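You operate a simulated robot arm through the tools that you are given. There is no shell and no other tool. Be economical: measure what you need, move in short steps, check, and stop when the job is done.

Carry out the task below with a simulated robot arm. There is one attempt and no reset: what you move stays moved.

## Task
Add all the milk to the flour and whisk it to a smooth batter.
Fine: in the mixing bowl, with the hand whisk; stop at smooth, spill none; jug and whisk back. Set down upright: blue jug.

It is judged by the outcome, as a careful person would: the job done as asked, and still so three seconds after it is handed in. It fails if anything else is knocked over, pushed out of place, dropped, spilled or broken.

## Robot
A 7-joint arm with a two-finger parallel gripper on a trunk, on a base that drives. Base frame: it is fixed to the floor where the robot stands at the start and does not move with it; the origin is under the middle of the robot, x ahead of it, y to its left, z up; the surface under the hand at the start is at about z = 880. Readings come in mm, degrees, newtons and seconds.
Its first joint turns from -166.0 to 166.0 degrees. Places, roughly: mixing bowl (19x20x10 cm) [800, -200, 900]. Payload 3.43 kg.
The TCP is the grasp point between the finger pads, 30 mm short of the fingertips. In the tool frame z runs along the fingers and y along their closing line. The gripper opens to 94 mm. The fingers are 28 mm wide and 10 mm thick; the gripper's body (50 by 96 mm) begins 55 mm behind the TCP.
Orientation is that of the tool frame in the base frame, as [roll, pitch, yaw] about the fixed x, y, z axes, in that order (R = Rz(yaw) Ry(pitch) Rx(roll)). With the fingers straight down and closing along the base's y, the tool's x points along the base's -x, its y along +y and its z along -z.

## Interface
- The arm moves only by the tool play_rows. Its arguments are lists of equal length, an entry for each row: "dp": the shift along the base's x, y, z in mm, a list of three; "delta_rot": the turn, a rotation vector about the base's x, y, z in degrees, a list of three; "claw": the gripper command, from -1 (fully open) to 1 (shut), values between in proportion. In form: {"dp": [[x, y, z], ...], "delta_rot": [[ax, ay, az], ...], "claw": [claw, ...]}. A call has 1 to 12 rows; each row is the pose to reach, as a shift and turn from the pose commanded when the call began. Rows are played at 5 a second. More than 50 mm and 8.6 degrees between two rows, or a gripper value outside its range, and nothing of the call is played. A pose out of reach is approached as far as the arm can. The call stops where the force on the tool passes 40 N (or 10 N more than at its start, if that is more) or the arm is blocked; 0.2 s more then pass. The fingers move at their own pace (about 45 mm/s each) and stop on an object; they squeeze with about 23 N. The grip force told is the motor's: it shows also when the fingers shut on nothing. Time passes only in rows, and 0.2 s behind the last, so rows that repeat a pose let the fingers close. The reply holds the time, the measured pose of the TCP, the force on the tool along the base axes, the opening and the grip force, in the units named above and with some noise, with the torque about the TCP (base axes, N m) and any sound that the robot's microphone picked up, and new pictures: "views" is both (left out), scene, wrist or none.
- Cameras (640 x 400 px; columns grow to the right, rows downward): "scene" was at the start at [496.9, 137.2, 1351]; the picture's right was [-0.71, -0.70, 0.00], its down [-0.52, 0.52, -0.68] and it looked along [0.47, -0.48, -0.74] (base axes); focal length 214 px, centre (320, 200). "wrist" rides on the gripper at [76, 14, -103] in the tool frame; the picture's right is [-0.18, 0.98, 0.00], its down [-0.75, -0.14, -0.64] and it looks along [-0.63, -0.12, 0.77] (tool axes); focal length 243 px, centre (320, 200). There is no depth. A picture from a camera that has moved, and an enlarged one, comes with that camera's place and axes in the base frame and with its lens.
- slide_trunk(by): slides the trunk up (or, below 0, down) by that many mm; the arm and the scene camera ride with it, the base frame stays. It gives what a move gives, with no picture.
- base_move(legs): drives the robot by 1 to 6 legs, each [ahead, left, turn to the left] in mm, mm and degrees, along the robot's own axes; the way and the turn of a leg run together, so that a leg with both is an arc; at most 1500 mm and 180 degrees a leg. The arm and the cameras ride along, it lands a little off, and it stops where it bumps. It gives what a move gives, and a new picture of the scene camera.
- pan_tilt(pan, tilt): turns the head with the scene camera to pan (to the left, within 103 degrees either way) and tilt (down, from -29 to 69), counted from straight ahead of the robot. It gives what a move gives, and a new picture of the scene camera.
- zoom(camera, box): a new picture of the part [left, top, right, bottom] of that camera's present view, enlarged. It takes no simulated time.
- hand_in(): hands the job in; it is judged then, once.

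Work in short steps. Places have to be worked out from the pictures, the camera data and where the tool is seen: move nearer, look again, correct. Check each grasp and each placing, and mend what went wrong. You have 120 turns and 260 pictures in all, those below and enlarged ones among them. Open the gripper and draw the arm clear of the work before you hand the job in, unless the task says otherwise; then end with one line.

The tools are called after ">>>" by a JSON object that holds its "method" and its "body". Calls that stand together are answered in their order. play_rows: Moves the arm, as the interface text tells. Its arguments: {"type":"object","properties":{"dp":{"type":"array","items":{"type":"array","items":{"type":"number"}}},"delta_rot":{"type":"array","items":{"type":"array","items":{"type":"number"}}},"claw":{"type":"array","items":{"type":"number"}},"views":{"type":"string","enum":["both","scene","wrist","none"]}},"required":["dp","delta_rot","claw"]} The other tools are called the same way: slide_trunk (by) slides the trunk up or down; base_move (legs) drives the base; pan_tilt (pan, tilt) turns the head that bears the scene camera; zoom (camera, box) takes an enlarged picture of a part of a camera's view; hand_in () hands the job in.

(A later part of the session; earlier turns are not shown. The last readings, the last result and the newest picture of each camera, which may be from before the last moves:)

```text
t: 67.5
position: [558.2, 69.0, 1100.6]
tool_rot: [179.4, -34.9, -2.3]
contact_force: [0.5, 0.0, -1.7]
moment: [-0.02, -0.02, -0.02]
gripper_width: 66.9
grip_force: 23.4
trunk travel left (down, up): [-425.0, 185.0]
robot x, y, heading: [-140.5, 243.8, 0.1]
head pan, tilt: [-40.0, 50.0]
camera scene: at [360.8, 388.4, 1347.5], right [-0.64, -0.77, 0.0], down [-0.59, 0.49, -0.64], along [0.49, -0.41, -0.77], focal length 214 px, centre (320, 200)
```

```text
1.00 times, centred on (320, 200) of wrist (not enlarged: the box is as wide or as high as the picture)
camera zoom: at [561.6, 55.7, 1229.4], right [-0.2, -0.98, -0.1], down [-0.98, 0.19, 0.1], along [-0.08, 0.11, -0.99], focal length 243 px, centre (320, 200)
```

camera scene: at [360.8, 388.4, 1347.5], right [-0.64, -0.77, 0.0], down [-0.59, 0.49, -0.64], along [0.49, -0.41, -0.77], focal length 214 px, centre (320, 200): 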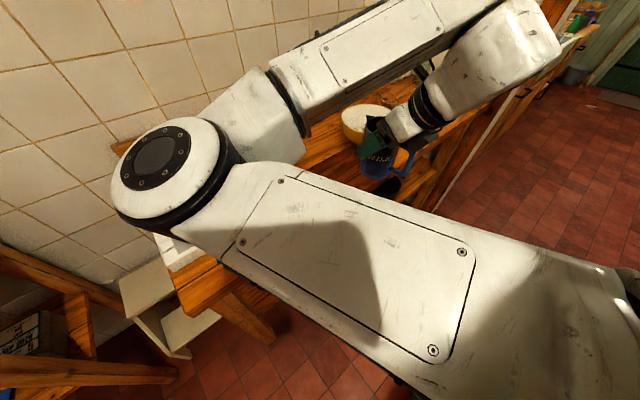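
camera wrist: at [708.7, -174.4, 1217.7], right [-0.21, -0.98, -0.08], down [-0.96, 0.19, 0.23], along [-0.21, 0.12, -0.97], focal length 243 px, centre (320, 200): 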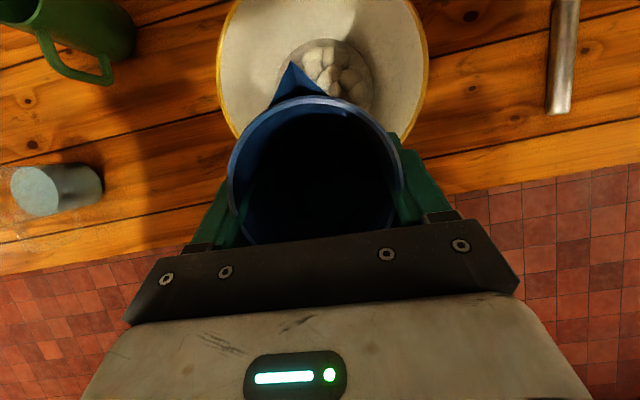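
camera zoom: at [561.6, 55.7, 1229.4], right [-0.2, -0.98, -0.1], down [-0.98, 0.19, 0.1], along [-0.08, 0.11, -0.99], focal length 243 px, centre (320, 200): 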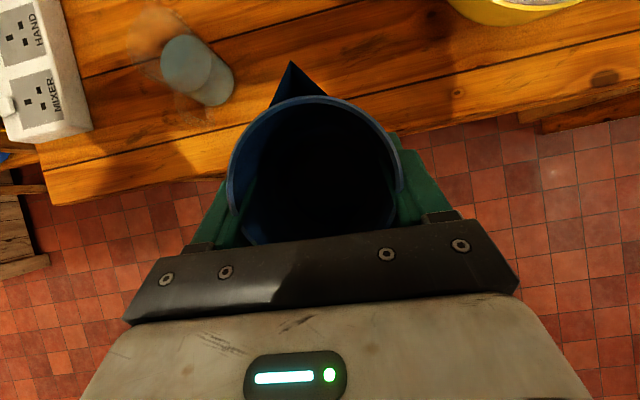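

Move forward over the original spot (TCP ≈[728,64.5]) and descend to just above the table.

>>> {"method": "play_rows", "body": {"dp": [[40, -1, 0], [85, -2, 0], [130, -4, 0], [170, -4.5, 0], [170, -4.5, -30], [170, -4.5, -60], [170, -4.5, -90], [170, -4.5, -115], [170, -4.5, -135]], "delta_rot": [[0, 0, 0], [0, 0, 0], [0, 0, 0], [0, 0, 0], [0, 0, 0], [0, 0, 0], [0, 0, 0], [0, 0, 0], [0, 0, 0]], "claw": [1, 1, 1, 1, 1, 1, 1, 1, 1], "views": "both"}}

```text
t: 69.5
position: [726.3, 64.2, 965.0]
tool_rot: [179.3, -34.9, -2.3]
contact_force: [0.1, -0.4, -1.7]
moment: [0.02, -0.01, 0.01]
gripper_width: 66.5
grip_force: 22.5
trunk travel left (down, up): [-425.0, 185.0]
robot x, y, heading: [-141.5, 243.9, 0.1]
head pan, tilt: [-40.0, 50.0]
camera scene: at [360.9, 388.5, 1347.5], right [-0.64, -0.77, 0.0], down [-0.59, 0.49, -0.64], along [0.49, -0.41, -0.77], focal length 214 px, centre (320, 200)
camera wrist: at [730.4, 51.1, 1094.0], right [-0.2, -0.98, -0.1], down [-0.98, 0.19, 0.1], along [-0.08, 0.11, -0.99], focal length 243 px, centre (320, 200)
```

scene: 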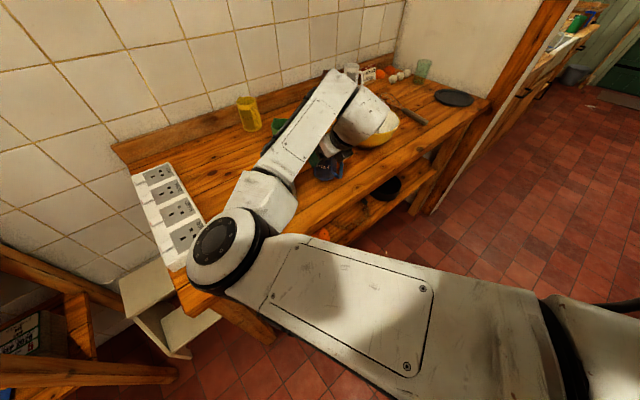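
wrist: 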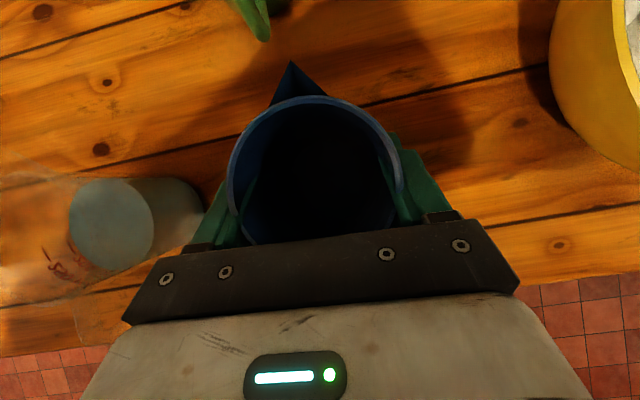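

Now lower the last ~12 mm gently, watching the force.

>>> {"method": "play_rows", "body": {"dp": [[0, 0, -4], [0, 0, -8], [0, 0, -10], [0, 0, -12]], "delta_rot": [[0, 0, 0], [0, 0, 0], [0, 0, 0], [0, 0, 0]], "claw": [1, 1, 1, 1], "views": "none"}}

```text
t: 70.5
position: [726.9, 64.3, 953.6]
tool_rot: [179.3, -34.8, -2.3]
contact_force: [-0.5, 0.2, 2.4]
moment: [0.08, 0.0, 0.03]
gripper_width: 66.6
grip_force: 22.9
trunk travel left (down, up): [-425.0, 185.0]
robot x, y, heading: [-135.7, 242.1, 0.3]
head pan, tilt: [-40.0, 50.0]
```

Force turned to +2.4 N: the jug is on the table. Open, then withdraw along the tool axis.

>>> {"method": "play_rows", "body": {"dp": [[0, 0, 0], [0, 0, 0], [0, 0, 0], [0, 0, 0]], "delta_rot": [[0, 0, 0], [0, 0, 0], [0, 0, 0], [0, 0, 0]], "claw": [0.2, -0.3, -1, -1], "views": "none"}}

>>> {"method": "play_rows", "body": {"dp": [[-6, 0, 9], [-17, 0, 25], [-30, 0, 43], [-50, 0, 72], [-60, 0, 110], [-70, 0, 150]], "delta_rot": [[0, 0, 0], [0, 0, 0], [0, 0, 0], [0, 0, 0], [0, 0, 0], [0, 0, 0]], "claw": [-1, -1, -1, -1, -1, -1], "views": "both"}}

```text
t: 71.5
position: [728.2, 65.4, 954.2]
tool_rot: [179.5, -34.8, -2.2]
contact_force: [1.0, 0.4, -0.6]
moment: [0.01, 0.0, -0.02]
gripper_width: 94.1
grip_force: 0.1
trunk travel left (down, up): [-425.0, 185.0]
robot x, y, heading: [-141.6, 245.1, 0.1]
head pan, tilt: [-40.0, 50.0]
```

```text
t: 73.0
position: [659.3, 65.0, 1103.5]
tool_rot: [179.5, -34.8, -2.4]
contact_force: [-0.9, 0.6, 0.2]
moment: [0.0, 0.03, 0.02]
gripper_width: 93.7
grip_force: 0.1
trunk travel left (down, up): [-425.0, 185.0]
robot x, y, heading: [-139.2, 246.7, -0.3]
head pan, tilt: [-40.0, 50.0]
camera scene: at [360.9, 388.5, 1347.4], right [-0.64, -0.77, 0.0], down [-0.59, 0.49, -0.64], along [0.49, -0.41, -0.77], focal length 214 px, centre (320, 200)
camera wrist: at [663.6, 52.4, 1232.0], right [-0.2, -0.98, -0.1], down [-0.98, 0.19, 0.1], along [-0.08, 0.11, -0.99], focal length 243 px, centre (320, 200)
```

scene: 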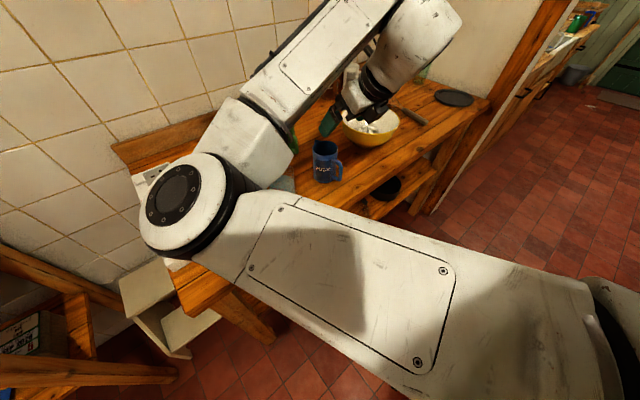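
wrist: 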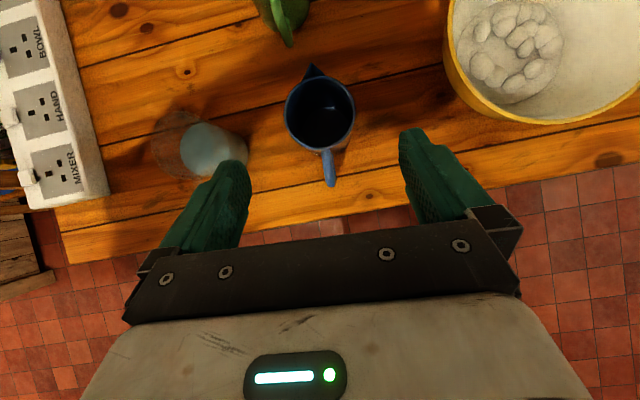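

Jug is back, upright at [730,62] — matching its original place — and empty. Now drive right to the whisk.

>>> {"method": "base_move", "body": {"legs": [[0, -490, 0]]}}

>>> {"method": "zoom", "body": {"camera": "wrist", "box": [0, 0, 640, 400]}}

```text
t: 75.8
position: [656.2, -431.0, 1103.0]
tool_rot: [179.7, -34.8, -2.9]
contact_force: [-0.4, 0.1, -0.3]
moment: [-0.02, 0.01, -0.01]
gripper_width: 93.9
grip_force: 0.0
trunk travel left (down, up): [-425.0, 185.0]
robot x, y, heading: [-139.8, -247.1, -0.2]
head pan, tilt: [-40.0, 50.0]
camera scene: at [360.9, -105.7, 1347.5], right [-0.65, -0.76, 0.0], down [-0.58, 0.5, -0.64], along [0.49, -0.42, -0.77], focal length 214 px, centre (320, 200)
```

scene: 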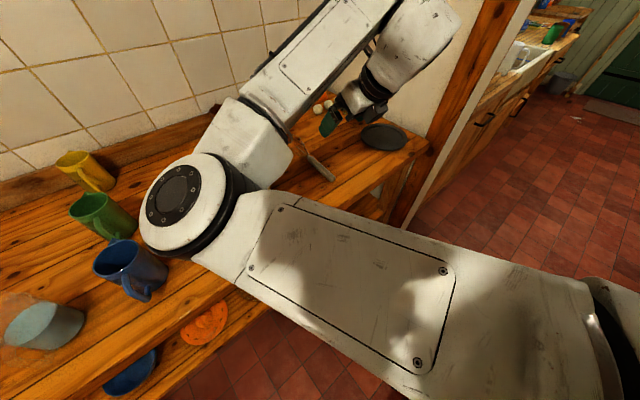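

```text
1.00 times, centred on (320, 200) of wrist (not enlarged: the box is as wide or as high as the picture)
camera zoom: at [660.5, -444.7, 1231.9], right [-0.21, -0.97, -0.1], down [-0.98, 0.2, 0.1], along [-0.07, 0.11, -0.99], focal length 243 px, centre (320, 200)
```

zoom: 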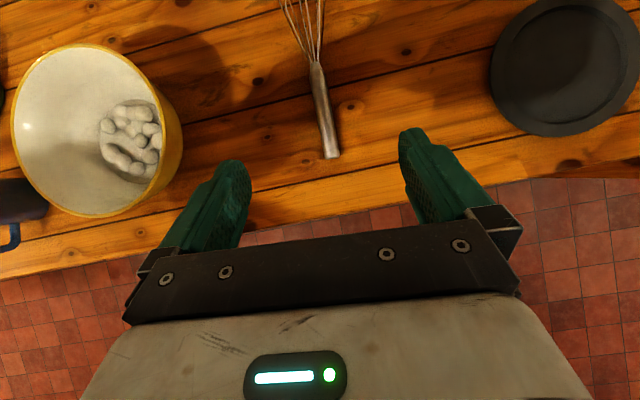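

Whisk handle runs from [695,-436] to [817,-438.5], lying along x. I aim for the grip at x≈775 with the hand 80° down; first go above it.

>>> {"method": "play_rows", "body": {"dp": [[30, -2, -20], [60, -4, -50], [90, -6, -80], [115, -6.5, -103]], "delta_rot": [[0, 8, 0.5], [0, 16, 1], [0, 24, 2], [0, 24.8, 2]], "claw": [-1, -1, -1, -1], "views": "both"}}

```text
t: 76.8
position: [771.3, -436.4, 999.7]
tool_rot: [178.8, -10.0, -0.6]
contact_force: [0.3, -0.3, 0.1]
moment: [-0.01, 0.03, -0.01]
gripper_width: 93.9
grip_force: 0.1
trunk travel left (down, up): [-425.0, 185.0]
robot x, y, heading: [-136.7, -245.7, -0.2]
head pan, tilt: [-40.0, 50.0]
camera scene: at [360.8, -105.8, 1347.5], right [-0.65, -0.76, 0.0], down [-0.58, 0.5, -0.64], along [0.49, -0.42, -0.77], focal length 214 px, centre (320, 200)
camera wrist: at [829.1, -448.9, 1115.3], right [-0.2, -0.98, -0.01], down [-0.85, 0.17, 0.5], along [-0.49, 0.11, -0.87], focal length 243 px, centre (320, 200)
```

scene: 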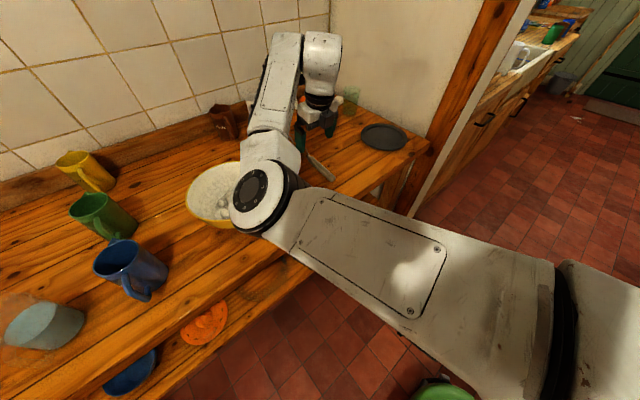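
wrist: 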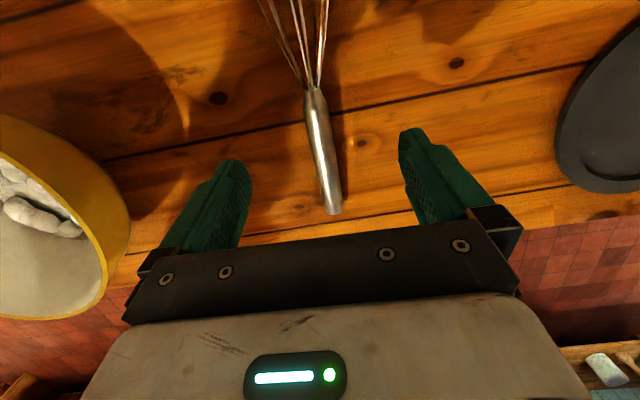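

The elbow hangs low near the bowl; I raise the trunk 150 mm so the elbow stays well clear when the hand goes down.

>>> {"method": "slide_trunk", "body": {"by": 150}}

>>> {"method": "play_rows", "body": {"dp": [[0, 0, -40], [0, 0, -80], [0, 0, -120], [0, 0, -150]], "delta_rot": [[0, 0, 0], [0, 0, 0], [0, 0, 0], [0, 0, 0]], "claw": [-1, -1, -1, -1], "views": "both"}}

```text
t: 78.6
position: [771.3, -436.2, 1151.1]
tool_rot: [178.8, -10.1, -0.6]
contact_force: [0.5, -0.3, 0.4]
moment: [0.0, -0.02, 0.0]
gripper_width: 94.0
grip_force: 0.0
trunk travel left (down, up): [-575.0, 35.0]
robot x, y, heading: [-139.8, -245.4, -0.5]
head pan, tilt: [-40.0, 50.0]
```

```text
t: 79.6
position: [769.0, -436.2, 999.4]
tool_rot: [178.7, -10.0, -0.6]
contact_force: [0.1, -1.2, -0.5]
moment: [0.0, 0.01, -0.01]
gripper_width: 94.0
grip_force: 0.1
trunk travel left (down, up): [-575.0, 35.0]
robot x, y, heading: [-139.4, -246.4, -0.3]
head pan, tilt: [-40.0, 50.0]
camera scene: at [360.9, -105.8, 1497.5], right [-0.65, -0.76, 0.0], down [-0.58, 0.5, -0.64], along [0.49, -0.42, -0.77], focal length 214 px, centre (320, 200)
camera wrist: at [828.1, -448.2, 1115.3], right [-0.2, -0.98, -0.01], down [-0.85, 0.16, 0.5], along [-0.49, 0.11, -0.87], focal length 243 px, centre (320, 200)
```

scene: 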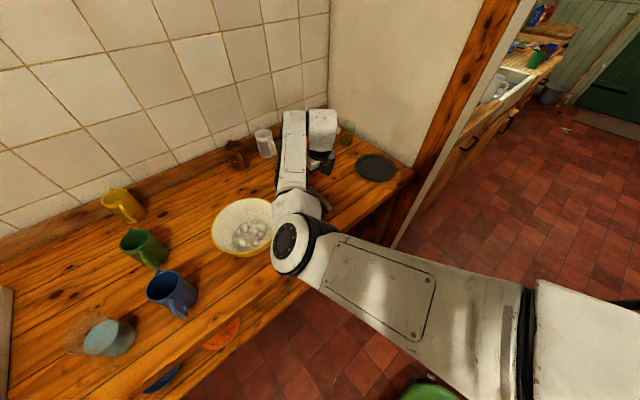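
wrist: 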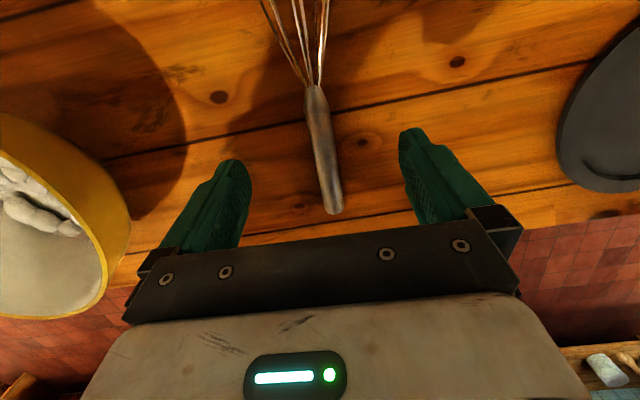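

Elbow now well clear. Descend to 930 and check centring over the handle.

>>> {"method": "play_rows", "body": {"dp": [[2, -1, -25], [2, -1, -50], [2, -1, -69]], "delta_rot": [[0.6, 0, 0], [1.1, 0, 0], [1.1, 0, 0]], "claw": [-1, -1, -1], "views": "wrist"}}

>>> {"method": "zoom", "body": {"camera": "wrist", "box": [200, 60, 440, 240]}}

```text
t: 80.4
position: [771.8, -437.4, 930.9]
tool_rot: [179.8, -10.0, -0.7]
contact_force: [0.5, 0.1, 0.1]
moment: [-0.01, -0.01, -0.02]
gripper_width: 93.9
grip_force: 0.0
trunk travel left (down, up): [-575.0, 35.0]
robot x, y, heading: [-141.8, -244.4, -0.4]
head pan, tilt: [-40.0, 50.0]
camera wrist: at [829.4, -451.9, 1046.7], right [-0.19, -0.98, -0.03], down [-0.85, 0.15, 0.5], along [-0.49, 0.12, -0.87], focal length 243 px, centre (320, 200)
```

wrist: 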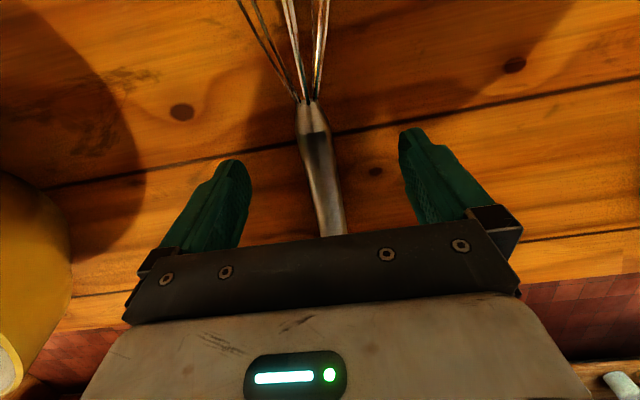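

```text
2.22 times, centred on (320, 150) of wrist
camera zoom: at [829.4, -451.9, 1046.7], right [-0.19, -0.98, -0.03], down [-0.85, 0.15, 0.5], along [-0.49, 0.12, -0.87], focal length 539 px, centre (320, 311)
```

zoom: 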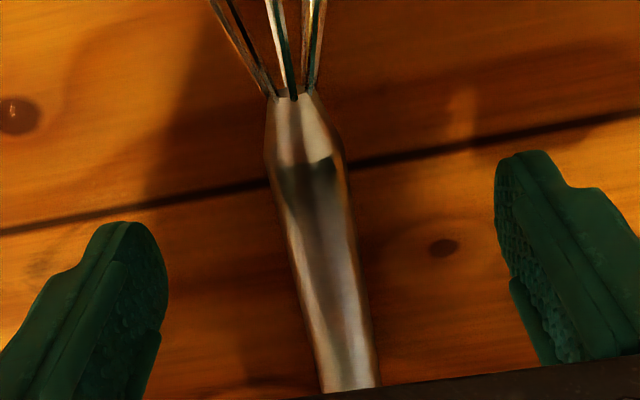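

Handle is well centred. Lower 16 mm and close.

>>> {"method": "play_rows", "body": {"dp": [[0, 0, -8], [0, 0, -13], [0, 0, -16]], "delta_rot": [[0, 0, 0], [0, 0, 0], [0, 0, 0]], "claw": [-1, -1, -1], "views": "none"}}

>>> {"method": "play_rows", "body": {"dp": [[0, 0, 0], [0, 0, 0], [0, 0, 0], [0, 0, 0], [0, 0, 0], [0, 0, 0], [0, 0, 0], [0, 0, 0]], "delta_rot": [[0, 0, 0], [0, 0, 0], [0, 0, 0], [0, 0, 0], [0, 0, 0], [0, 0, 0], [0, 0, 0], [0, 0, 0]], "claw": [-0.5, 0, 0.3, 0.6, 1, 1, 1, 1], "views": "wrist"}}

```text
t: 81.2
position: [772.8, -437.9, 915.6]
tool_rot: [179.8, -10.0, -0.7]
contact_force: [1.4, -0.4, -0.5]
moment: [-0.01, 0.02, 0.05]
gripper_width: 94.1
grip_force: 0.0
trunk travel left (down, up): [-575.0, 35.0]
robot x, y, heading: [-143.9, -245.6, -0.5]
head pan, tilt: [-40.0, 50.0]
```

```text
t: 83.0
position: [773.3, -437.6, 915.0]
tool_rot: [179.8, -10.0, -0.7]
contact_force: [-0.2, 0.9, 0.6]
moment: [0.01, -0.02, 0.03]
gripper_width: 21.0
grip_force: 23.1
trunk travel left (down, up): [-575.0, 35.0]
robot x, y, heading: [-141.5, -246.1, -0.4]
head pan, tilt: [-40.0, 50.0]
camera wrist: at [830.4, -452.1, 1030.6], right [-0.19, -0.98, -0.03], down [-0.85, 0.15, 0.5], along [-0.49, 0.12, -0.86], focal length 243 px, centre (320, 200)
```

wrist: 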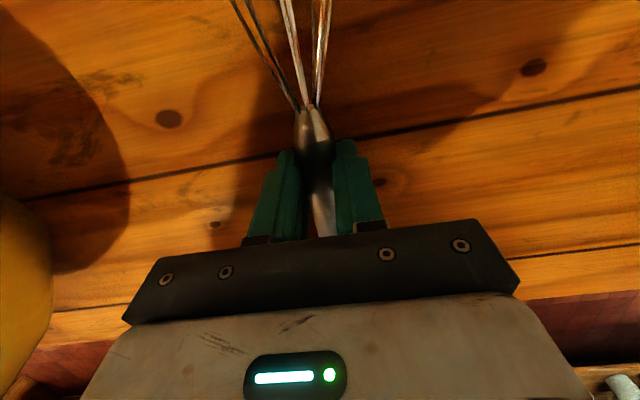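

Gripped at 21 mm. Remember this pose for putting back: TCP [773,-437.7,915]. Lift.

>>> {"method": "play_rows", "body": {"dp": [[0, 0, 15], [0, 0, 50], [0, 0, 90], [0, 0, 130], [0, 0, 165]], "delta_rot": [[0, 0, 0], [0, 0, 0], [0, 0, 0], [0, 0, 0], [0, 0, 0]], "claw": [1, 1, 1, 1, 1], "views": "both"}}

```text
t: 84.2
position: [774.8, -439.6, 1078.8]
tool_rot: [179.8, -10.0, -0.7]
contact_force: [0.3, 0.2, -0.9]
moment: [0.01, 0.06, -0.03]
gripper_width: 20.9
grip_force: 23.1
trunk travel left (down, up): [-575.0, 35.0]
robot x, y, heading: [-139.6, -249.4, -0.4]
head pan, tilt: [-40.0, 50.0]
camera scene: at [360.9, -105.8, 1497.4], right [-0.65, -0.76, 0.0], down [-0.58, 0.5, -0.64], along [0.49, -0.42, -0.77], focal length 214 px, centre (320, 200)
camera wrist: at [831.7, -454.1, 1193.6], right [-0.19, -0.98, -0.03], down [-0.85, 0.15, 0.5], along [-0.49, 0.12, -0.86], focal length 243 px, centre (320, 200)
```

scene: 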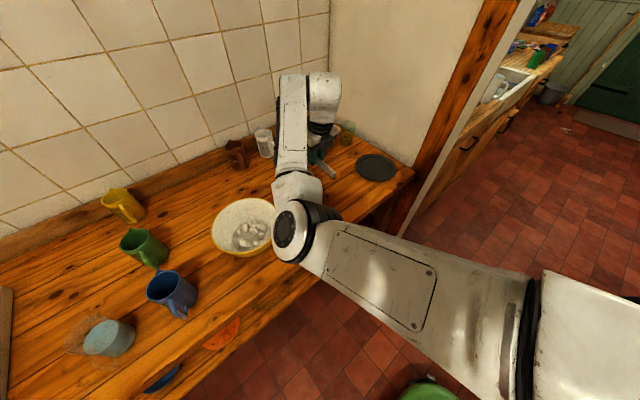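
wrist: 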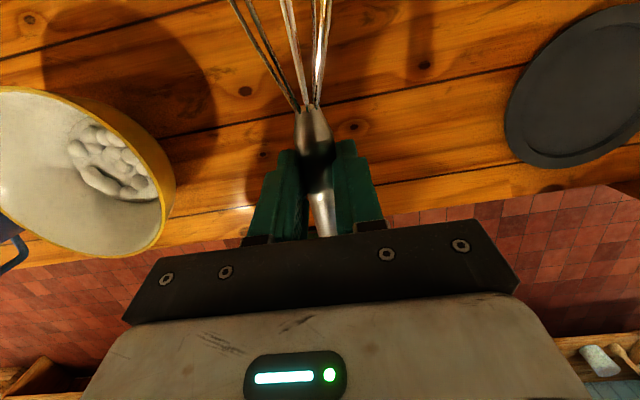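

Whisk is firm. Retract a bit and raise, then drive to the bowl stance.

>>> {"method": "play_rows", "body": {"dp": [[-30, 0, 20], [-60, 0, 40], [-90, 0, 60], [-120, 0, 80]], "delta_rot": [[0, 0, 0], [0, 0, 0], [0, 0, 0], [0, 0, 0]], "claw": [1, 1, 1, 1], "views": "none"}}

>>> {"method": "base_move", "body": {"legs": [[0, 268, 0], [110, 0, 0]]}}

```text
t: 85.2
position: [655.3, -438.2, 1160.2]
tool_rot: [179.8, -10.0, -0.8]
contact_force: [0.7, -0.4, -0.8]
moment: [0.01, 0.07, 0.07]
gripper_width: 21.2
grip_force: 23.1
trunk travel left (down, up): [-575.0, 35.0]
robot x, y, heading: [-140.6, -247.5, -0.6]
head pan, tilt: [-40.0, 50.0]
```

```text
t: 87.9
position: [768.5, -168.3, 1161.3]
tool_rot: [179.8, -10.1, -0.5]
contact_force: [0.3, -0.5, -0.4]
moment: [0.02, 0.03, 0.02]
gripper_width: 20.9
grip_force: 23.6
trunk travel left (down, up): [-575.0, 35.0]
robot x, y, heading: [-26.5, 21.5, -0.3]
head pan, tilt: [-40.0, 50.0]
camera scene: at [472.5, 163.3, 1497.5], right [-0.65, -0.76, 0.0], down [-0.59, 0.49, -0.64], along [0.49, -0.42, -0.77], focal length 214 px, centre (320, 200)
```

scene: 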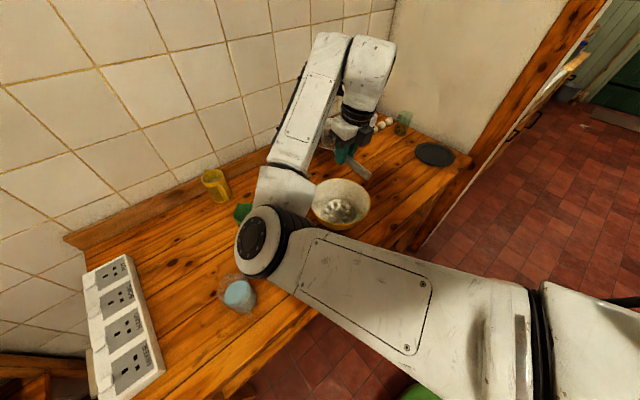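

Now tip the whisk down 65° above the bowl.

>>> {"method": "play_rows", "body": {"dp": [[-5, 0, 0], [-10, 0, 0], [-15, 0, 2], [-20, 0, 4], [-25, 0, 5], [-32, 0, 5], [-40, 0, 5], [-44, 0, 5]], "delta_rot": [[0, 8.2, 0], [0, 16.4, 0], [0, 24.6, 0], [0, 32.8, 0], [0, 41, 0], [0, 49.2, 0], [0, 57.4, 0], [0, 65, 0]], "claw": [1, 1, 1, 1, 1, 1, 1, 1], "views": "both"}}

>>> {"method": "zoom", "body": {"camera": "scene", "box": [240, 80, 440, 280]}}

```text
t: 89.7
position: [723.8, -166.6, 1166.2]
tool_rot: [178.9, 55.1, -0.9]
contact_force: [-0.6, -0.7, -0.2]
moment: [-0.02, 0.01, -0.02]
gripper_width: 21.0
grip_force: 23.6
trunk travel left (down, up): [-575.0, 35.0]
robot x, y, heading: [-29.3, 22.0, 0.1]
head pan, tilt: [-40.0, 50.0]
camera scene: at [472.6, 163.4, 1497.5], right [-0.65, -0.76, 0.0], down [-0.59, 0.49, -0.64], along [0.49, -0.42, -0.77], focal length 214 px, centre (320, 200)
camera wrist: at [852.1, -181.6, 1163.1], right [-0.11, -0.98, 0.16], down [0.1, 0.15, 0.98], along [-0.99, 0.12, 0.08], focal length 243 px, centre (320, 200)
```

scene: 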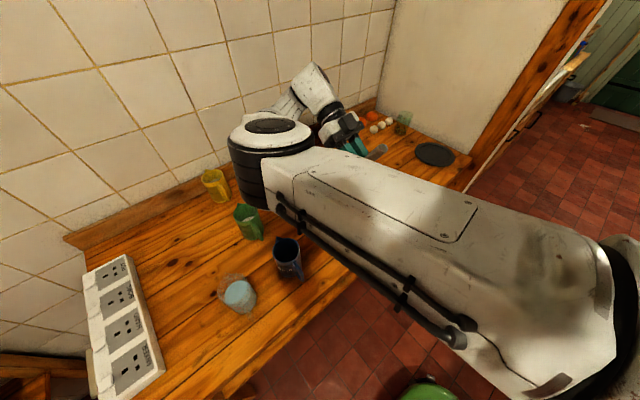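
wrist: 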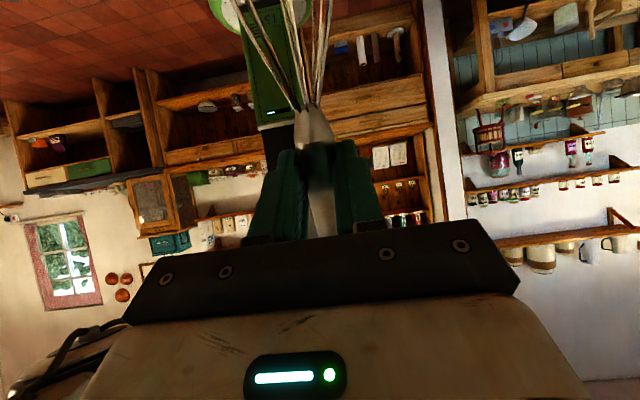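

```text
2.00 times, centred on (340, 180) of scene
camera zoom: at [472.6, 163.4, 1497.5], right [-0.65, -0.76, 0.0], down [-0.59, 0.49, -0.64], along [0.49, -0.42, -0.77], focal length 429 px, centre (280, 240)
```

zoom: 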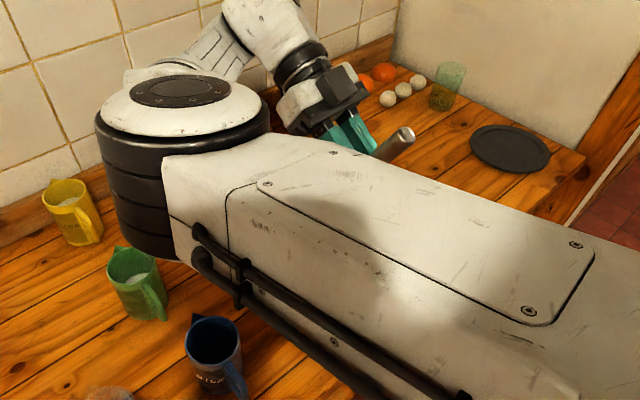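

Whisk points down over the bowl centre. Lower carefully into the bowl, watching force.

>>> {"method": "play_rows", "body": {"dp": [[0, -2, -30], [0, -3, -60], [0, -3, -80], [0, -3, -90], [0, -3, -98]], "delta_rot": [[0, 0, 0], [0, 0, 0], [0, 0, 0], [0, 0, 0], [0, 0, 0]], "claw": [1, 1, 1, 1, 1], "views": "both"}}

```text
t: 90.9
position: [722.7, -171.3, 1068.3]
tool_rot: [179.0, 55.0, -0.9]
contact_force: [0.6, 0.5, -1.4]
moment: [0.01, 0.02, 0.01]
gripper_width: 20.8
grip_force: 23.1
trunk travel left (down, up): [-575.0, 35.0]
robot x, y, heading: [-30.2, 27.5, -0.2]
head pan, tilt: [-40.0, 50.0]
camera scene: at [472.6, 163.3, 1497.5], right [-0.65, -0.76, 0.0], down [-0.59, 0.49, -0.64], along [0.49, -0.42, -0.77], focal length 214 px, centre (320, 200)
camera wrist: at [851.1, -185.8, 1065.4], right [-0.11, -0.98, 0.16], down [0.09, 0.15, 0.98], along [-0.99, 0.12, 0.08], focal length 243 px, centre (320, 200)
```

scene: 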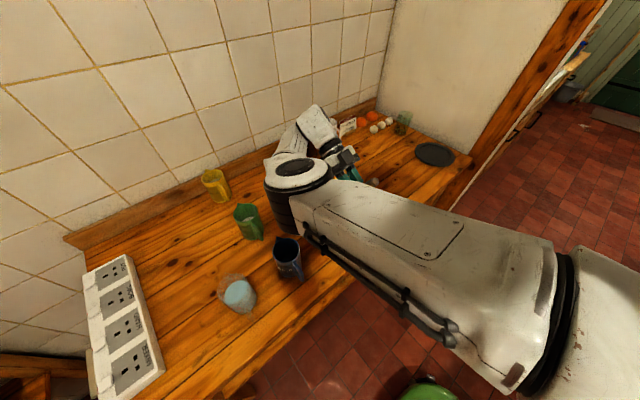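
wrist: 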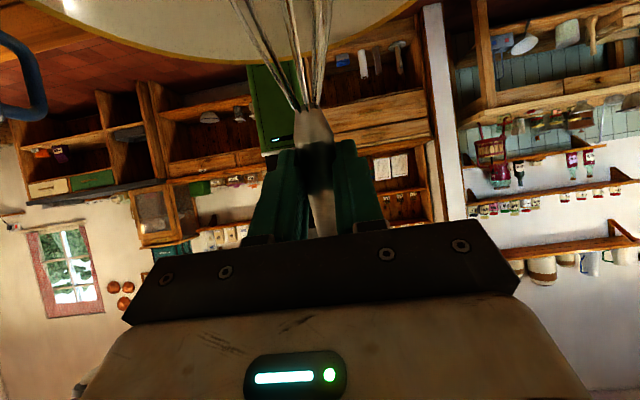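

Tip should be just above the bowl bottom (~900), no contact. Begin whisking: two brisk 20 mm circles, 3 mm lower, then check force.

>>> {"method": "play_rows", "body": {"dp": [[20, 0, -3], [6, 19, -3], [-16, 12, -3], [-16, -12, -3], [6, -19, -3], [20, 0, -3], [6, 19, -3], [-16, 12, -3], [-16, -12, -3], [6, -19, -3], [20, 0, -3], [0, 0, -3]], "delta_rot": [[0, 0, 0], [0, 0, 0], [0, 0, 0], [0, 0, 0], [0, 0, 0], [0, 0, 0], [0, 0, 0], [0, 0, 0], [0, 0, 0], [0, 0, 0], [0, 0, 0], [0, 0, 0]], "claw": [1, 1, 1, 1, 1, 1, 1, 1, 1, 1, 1, 1], "views": "wrist"}}

```text
t: 93.5
position: [721.7, -170.6, 1064.3]
tool_rot: [178.8, 54.9, -0.9]
contact_force: [-0.2, 0.1, -0.6]
moment: [-0.03, 0.01, 0.03]
gripper_width: 21.1
grip_force: 22.7
trunk travel left (down, up): [-575.0, 35.0]
robot x, y, heading: [-30.6, 17.8, -0.0]
head pan, tilt: [-40.0, 50.0]
camera wrist: at [850.1, -185.6, 1062.7], right [-0.11, -0.98, 0.16], down [0.09, 0.15, 0.98], along [-0.99, 0.12, 0.08], focal length 243 px, centre (320, 200)
```

wrist: 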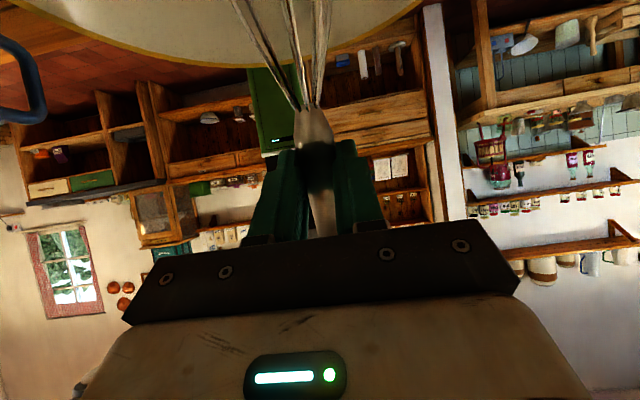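

No contact forces. I lift out and tilt back to let the wrist camera see the batter's state.

>>> {"method": "play_rows", "body": {"dp": [[0, 0, 40], [0, 0, 85], [0, 0, 100], [0, 0, 100], [0, 0, 100], [0, 0, 100], [0, 0, 100]], "delta_rot": [[0, 0, 0], [0, 0, 0], [0, -8.4, 0], [0, -16.8, 0], [0, -25.2, 0], [0, -33.6, 0], [0, -42, 0]], "claw": [1, 1, 1, 1, 1, 1, 1], "views": "both"}}

>>> {"method": "zoom", "body": {"camera": "wrist", "box": [160, 0, 480, 180]}}

```text
t: 95.1
position: [722.9, -170.8, 1165.4]
tool_rot: [179.7, 13.0, -0.5]
contact_force: [0.4, -0.7, -1.7]
moment: [0.0, 0.01, 0.02]
gripper_width: 20.9
grip_force: 22.8
trunk travel left (down, up): [-575.0, 35.0]
robot x, y, heading: [-30.5, 18.3, 0.0]
head pan, tilt: [-40.0, 50.0]
camera scene: at [472.6, 163.4, 1497.5], right [-0.65, -0.76, 0.0], down [-0.59, 0.49, -0.64], along [0.49, -0.42, -0.77], focal length 214 px, centre (320, 200)
camera wrist: at [820.3, -184.4, 1249.6], right [-0.19, -0.98, 0.05], down [-0.59, 0.15, 0.79], along [-0.79, 0.12, -0.61], focal length 243 px, centre (320, 200)
```

scene: 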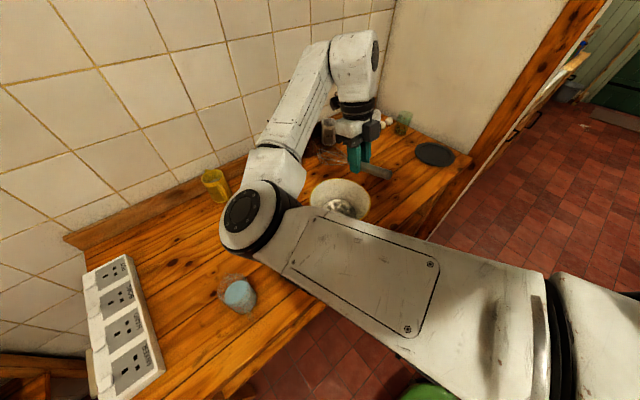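
wrist: 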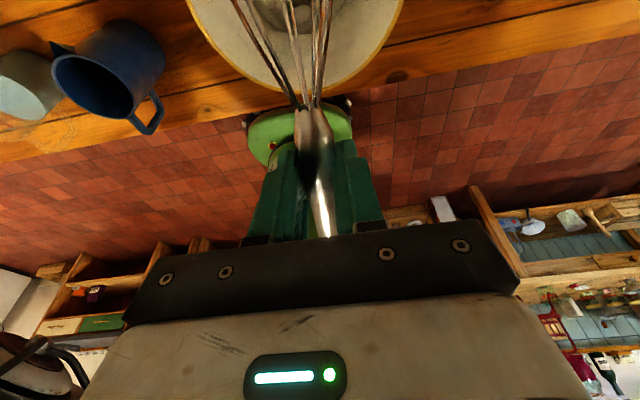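

```text
2.00 times, centred on (320, 90) of wrist
camera zoom: at [820.3, -184.4, 1249.6], right [-0.19, -0.98, 0.05], down [-0.59, 0.15, 0.79], along [-0.79, 0.12, -0.61], focal length 485 px, centre (320, 420)
```

zoom: 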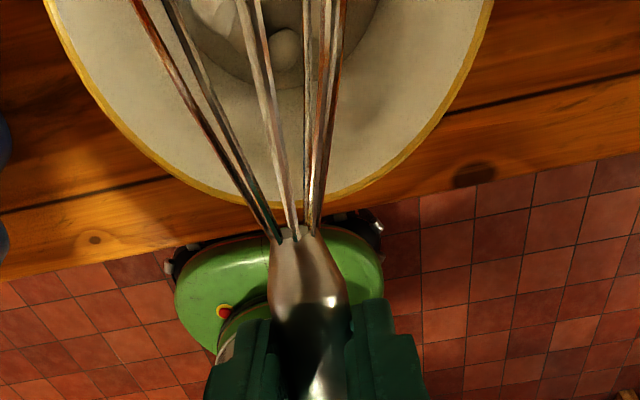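

>>> {"method": "zoom", "body": {"camera": "scene", "box": [290, 130, 410, 230]}}

```text
4.00 times, centred on (350, 180) of scene
camera zoom: at [472.6, 163.4, 1497.5], right [-0.65, -0.76, 0.0], down [-0.59, 0.49, -0.64], along [0.49, -0.42, -0.77], focal length 858 px, centre (200, 280)
```

zoom: 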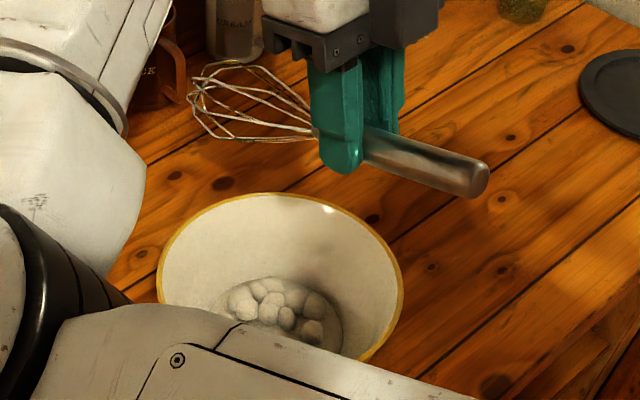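

Still lumpy. The tip may have been riding high; I go back in, tilt on and lower a bit further in small steps.

>>> {"method": "play_rows", "body": {"dp": [[0, 0, 0], [0, 0, 0], [0, 0, 0], [0, 0, 0], [0, 0, 0], [0, 0, -45], [0, 0, -85], [0, 0, -100], [0, 0, -104], [0, 0, -107]], "delta_rot": [[0, 8.4, 0], [0, 16.8, 0], [0, 25.2, 0], [0, 33.6, 0], [0, 42, 0], [0, 42, 0], [0, 42, 0], [0, 42, 0], [0, 42, 0], [0, 42, 0]], "claw": [1, 1, 1, 1, 1, 1, 1, 1, 1, 1], "views": "none"}}

>>> {"method": "play_rows", "body": {"dp": [[0, 0, -3], [0, 0, -3]], "delta_rot": [[0, 0, 0], [0, 0, 0]], "claw": [1, 1], "views": "none"}}

```text
t: 97.3
position: [724.2, -170.7, 1058.5]
tool_rot: [179.0, 54.9, -0.9]
contact_force: [0.4, 0.1, -0.6]
moment: [0.0, -0.01, 0.01]
gripper_width: 21.0
grip_force: 23.0
trunk travel left (down, up): [-575.0, 35.0]
robot x, y, heading: [-26.7, 23.6, 0.1]
head pan, tilt: [-40.0, 50.0]
```

```text
t: 97.9
position: [723.2, -170.7, 1055.4]
tool_rot: [178.9, 54.9, -0.9]
contact_force: [-0.3, -0.8, -0.2]
moment: [0.01, 0.01, 0.01]
gripper_width: 20.9
grip_force: 23.4
trunk travel left (down, up): [-575.0, 35.0]
robot x, y, heading: [-25.5, 19.2, -0.3]
head pan, tilt: [-40.0, 50.0]
```

No contact yet; probe a little deeper.

>>> {"method": "play_rows", "body": {"dp": [[0, 0, -3], [0, 0, -6]], "delta_rot": [[0, 0, 0], [0, 0, 0]], "claw": [1, 1], "views": "wrist"}}

```text
t: 98.5
position: [722.5, -171.4, 1048.4]
tool_rot: [179.1, 55.0, -0.9]
contact_force: [-0.8, 1.0, -0.1]
moment: [-0.03, 0.0, -0.02]
gripper_width: 20.9
grip_force: 22.9
trunk travel left (down, up): [-575.0, 35.0]
robot x, y, heading: [-28.6, 19.4, -0.3]
head pan, tilt: [-40.0, 50.0]
camera wrist: at [851.3, -185.4, 1046.1], right [-0.11, -0.98, 0.16], down [0.09, 0.15, 0.98], along [-0.99, 0.12, 0.08], focal length 243 px, centre (320, 200)
```

wrist: 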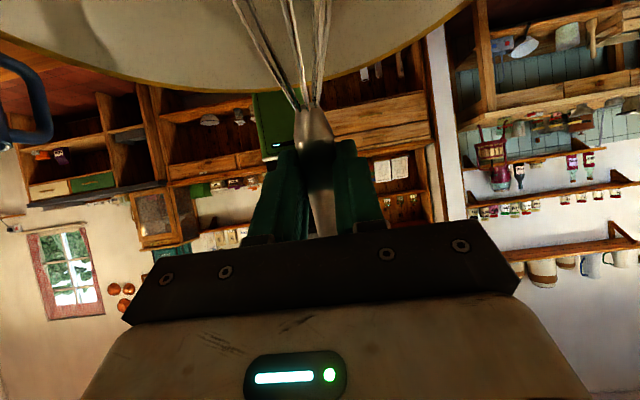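

Still nothing; the tip sits higher than I computed. Keep probing in 3 mm steps with the force check.

>>> {"method": "play_rows", "body": {"dp": [[0, 0, -3], [0, 0, -6], [0, 0, -9], [0, 0, -12]], "delta_rot": [[0, 0, 0], [0, 0, 0], [0, 0, 0], [0, 0, 0]], "claw": [1, 1, 1, 1], "views": "scene"}}

>>> {"method": "zoom", "body": {"camera": "scene", "box": [240, 80, 440, 240]}}

```text
t: 99.5
position: [721.1, -171.9, 1037.8]
tool_rot: [178.9, 55.0, -1.1]
contact_force: [-7.3, 0.2, 17.6]
moment: [-0.04, 0.09, 0.01]
gripper_width: 21.2
grip_force: 22.5
trunk travel left (down, up): [-575.0, 35.0]
robot x, y, heading: [-28.8, 19.3, -0.2]
head pan, tilt: [-40.0, 50.0]
camera scene: at [471.7, 163.3, 1497.9], right [-0.65, -0.76, 0.0], down [-0.58, 0.49, -0.64], along [0.49, -0.42, -0.77], focal length 214 px, centre (320, 200)
```

scene: 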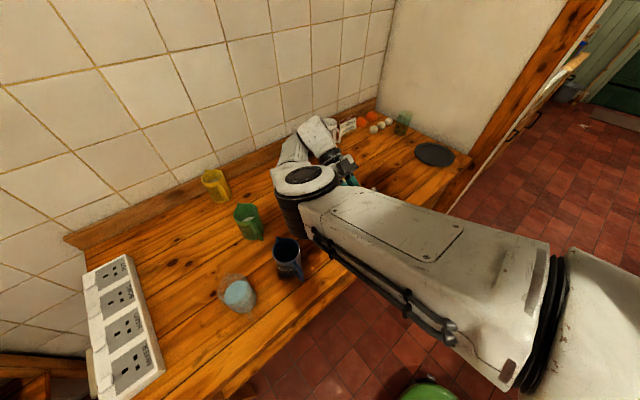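

```text
2.50 times, centred on (340, 160) of scene
camera zoom: at [471.7, 163.3, 1497.9], right [-0.65, -0.76, 0.0], down [-0.58, 0.49, -0.64], along [0.49, -0.42, -0.77], focal length 536 px, centre (270, 300)
```

zoom: 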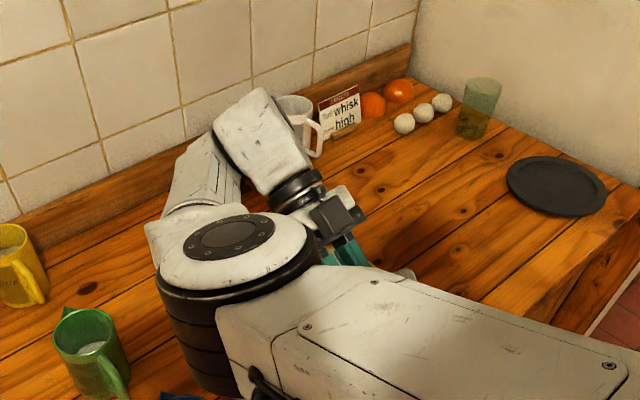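

Touched the bottom at ~1039 (17 N). Back up 7 mm and whisk in fast circles there.

>>> {"method": "play_rows", "body": {"dp": [[0, 0, 8], [22, 0, 8], [7, 21, 8], [-18, 13, 8], [-18, -13, 8], [7, -21, 8], [22, 0, 8], [7, 21, 8], [-18, 13, 8], [-18, -13, 8], [7, -21, 8], [22, 0, 8]], "delta_rot": [[0, 0, 0], [0, 0, 0], [0, 0, 0], [0, 0, 0], [0, 0, 0], [0, 0, 0], [0, 0, 0], [0, 0, 0], [0, 0, 0], [0, 0, 0], [0, 0, 0], [0, 0, 0]], "claw": [1, 1, 1, 1, 1, 1, 1, 1, 1, 1, 1, 1], "views": "wrist"}}

```text
t: 102.1
position: [745.3, -170.0, 1044.2]
tool_rot: [178.9, 55.1, -1.0]
contact_force: [0.4, -1.0, -1.0]
moment: [0.03, -0.01, 0.03]
gripper_width: 21.0
grip_force: 22.6
trunk travel left (down, up): [-575.0, 35.0]
robot x, y, heading: [-26.9, 22.3, 0.0]
head pan, tilt: [-40.0, 50.0]
camera wrist: at [873.7, -184.5, 1042.4], right [-0.11, -0.98, 0.16], down [0.09, 0.15, 0.98], along [-0.99, 0.12, 0.08], focal length 243 px, centre (320, 200)
```

wrist: 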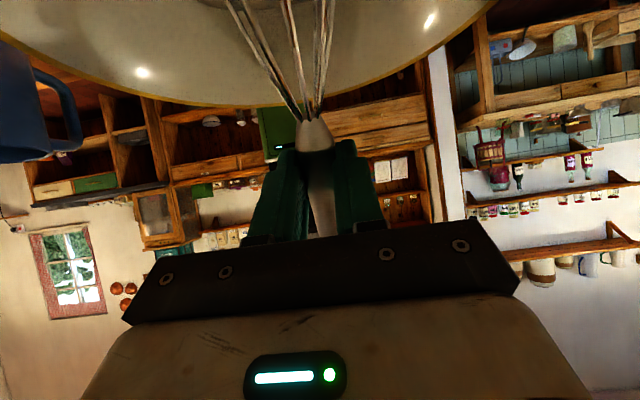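

>>> {"method": "zoom", "body": {"camera": "wrist", "box": [160, 0, 420, 110]}}

```text
2.46 times, centred on (290, 55) of wrist
camera zoom: at [873.7, -184.5, 1042.4], right [-0.11, -0.98, 0.16], down [0.09, 0.15, 0.98], along [-0.99, 0.12, 0.08], focal length 597 px, centre (394, 557)
```

zoom: 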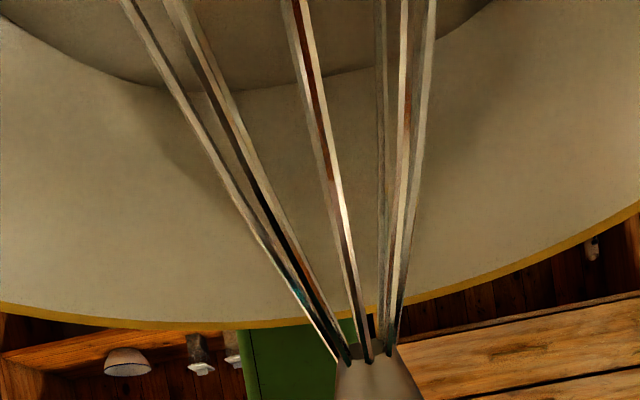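

The visible edge of the batter seems changed; I lift and look before whisking more, so as not to overdo it.

>>> {"method": "play_rows", "body": {"dp": [[-22, 0, 20], [-22, 0, 60], [-22, 0, 105], [-22, 0, 121], [-22, 0, 121], [-22, 0, 121], [-22, 0, 121], [-22, 0, 121]], "delta_rot": [[0, 0, 0], [0, 0, 0], [0, 0, 0], [0, -8.4, 0], [0, -16.8, 0], [0, -25.2, 0], [0, -33.6, 0], [0, -42, 0]], "claw": [1, 1, 1, 1, 1, 1, 1, 1], "views": "none"}}

>>> {"method": "zoom", "body": {"camera": "scene", "box": [290, 130, 410, 230]}}

```text
t: 103.9
position: [723.9, -170.7, 1166.8]
tool_rot: [179.6, 12.8, -0.6]
contact_force: [-0.6, -0.4, -0.3]
moment: [0.03, 0.05, -0.03]
gripper_width: 21.0
grip_force: 22.8
trunk travel left (down, up): [-575.0, 35.0]
robot x, y, heading: [-30.6, 21.7, -0.3]
head pan, tilt: [-40.0, 50.0]
```

```text
4.00 times, centred on (350, 180) of scene
camera zoom: at [472.6, 163.4, 1497.5], right [-0.65, -0.76, 0.0], down [-0.59, 0.49, -0.64], along [0.49, -0.42, -0.77], focal length 858 px, centre (200, 280)
```

zoom: 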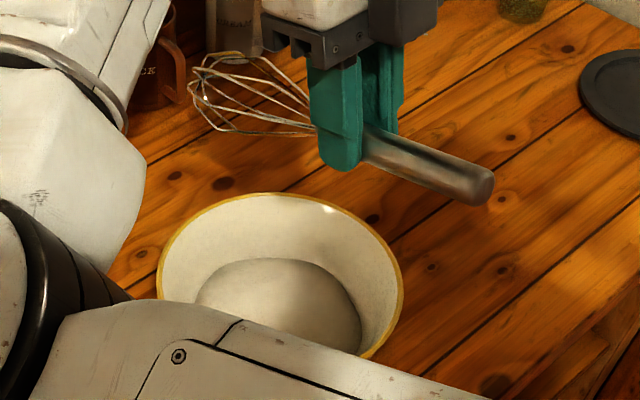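

The batter is now a smooth, even surface — I stop whisking. I level the whisk over the bowl and pause briefly for drips.

>>> {"method": "play_rows", "body": {"dp": [[0, 0, 0], [0, 0, 0], [0, 0, 0], [0, 0, 0], [0, 0, 0], [0, 0, 0], [0, 0, 0], [0, 0, 0], [-20, 0, 0], [-50, 0, 0]], "delta_rot": [[0, 0, 0], [0, 0, 0], [0, 0, 0], [0, 0, 0], [0, 0, 0], [0, -8, 0], [0, -16, 0], [0, -22.8, 0], [0, -22.8, 0], [0, -22.8, 0]], "claw": [1, 1, 1, 1, 1, 1, 1, 1, 1, 1], "views": "both"}}

>>> {"method": "zoom", "body": {"camera": "wrist", "box": [180, 0, 480, 200]}}

>>> {"method": "zoom", "body": {"camera": "scene", "box": [290, 110, 430, 230]}}

```text
t: 106.1
position: [672.4, -172.0, 1166.8]
tool_rot: [179.8, -9.8, -0.5]
contact_force: [0.0, 0.3, -0.5]
moment: [0.02, 0.05, 0.0]
gripper_width: 21.1
grip_force: 22.2
trunk travel left (down, up): [-575.0, 35.0]
robot x, y, heading: [-30.1, 22.2, -0.2]
head pan, tilt: [-40.0, 50.0]
camera scene: at [472.6, 163.4, 1497.5], right [-0.65, -0.76, 0.0], down [-0.59, 0.49, -0.64], along [0.49, -0.42, -0.77], focal length 214 px, centre (320, 200)
camera wrist: at [730.9, -185.5, 1280.8], right [-0.19, -0.98, -0.03], down [-0.85, 0.15, 0.5], along [-0.49, 0.12, -0.86], focal length 243 px, centre (320, 200)
```

scene: 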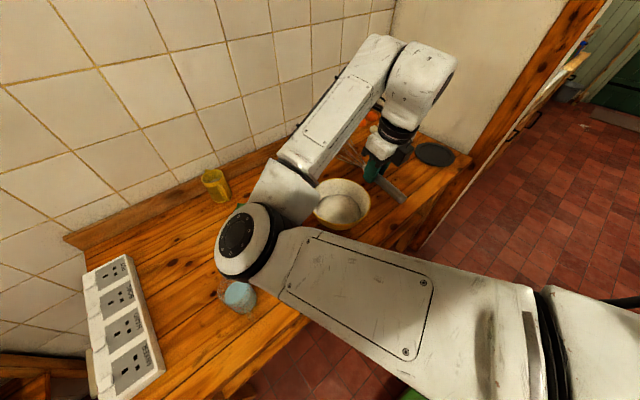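
wrist: 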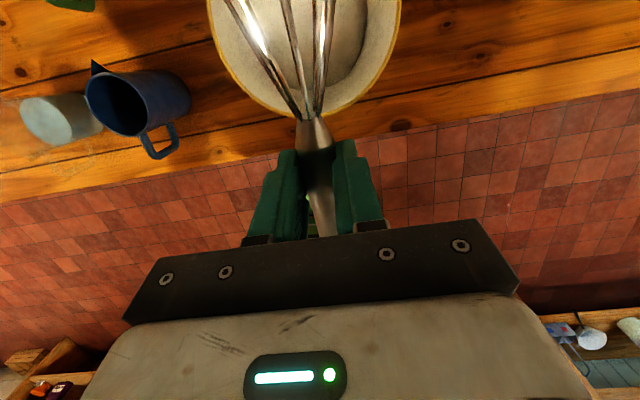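

```text
2.00 times, centred on (330, 100) of wrist
camera zoom: at [730.9, -185.5, 1280.8], right [-0.19, -0.98, -0.03], down [-0.85, 0.15, 0.5], along [-0.49, 0.12, -0.86], focal length 485 px, centre (300, 400)
```

zoom: 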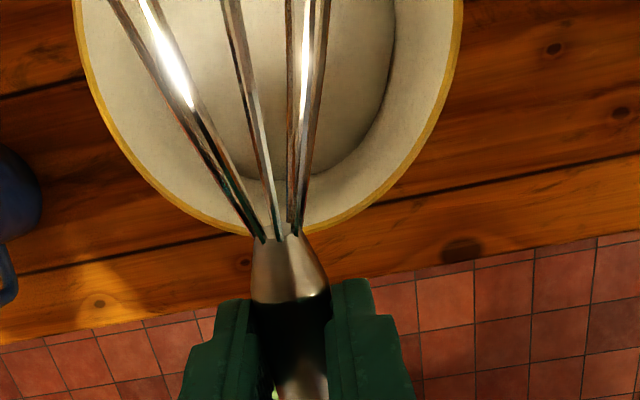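

```text
3.33 times, centred on (360, 170) of scene
camera zoom: at [472.6, 163.4, 1497.5], right [-0.65, -0.76, 0.0], down [-0.59, 0.49, -0.64], along [0.49, -0.42, -0.77], focal length 715 px, centre (187, 300)
```

zoom: 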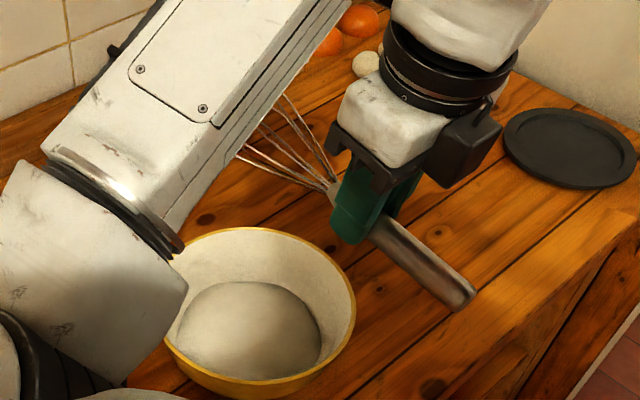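

Batter is confirmed smooth and the bowl hasn't moved. Drive back to the whisk's place.

>>> {"method": "base_move", "body": {"legs": [[-100, 0, 0], [0, -266, 0]]}}

>>> {"method": "play_rows", "body": {"dp": [[40, 0, 0], [80, 0, -20], [120, 0, -50], [160, 0, -80], [195, 0, -120]], "delta_rot": [[0, 0, 0], [0, 0, 0], [0, 0, 0], [0, 0, 0], [0, 0, 0]], "claw": [1, 1, 1, 1, 1], "views": "wrist"}}

```text
t: 108.7
position: [570.9, -436.0, 1166.7]
tool_rot: [179.8, -9.8, -0.4]
contact_force: [0.3, 0.6, -0.4]
moment: [0.0, 0.02, 0.0]
gripper_width: 20.6
grip_force: 23.1
trunk travel left (down, up): [-575.0, 35.0]
robot x, y, heading: [-130.5, -242.8, -0.1]
head pan, tilt: [-40.0, 50.0]
camera scene: at [369.6, -101.5, 1497.5], right [-0.64, -0.77, 0.0], down [-0.59, 0.49, -0.64], along [0.49, -0.41, -0.77], focal length 214 px, centre (320, 200)
```

scene: 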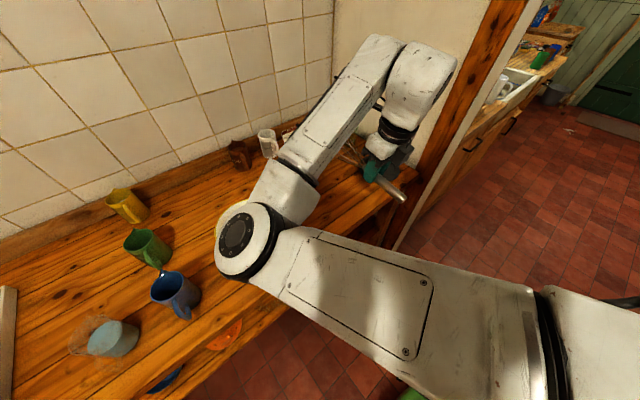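

```text
refused: row 5 steps farther than a row can; nothing moved
```

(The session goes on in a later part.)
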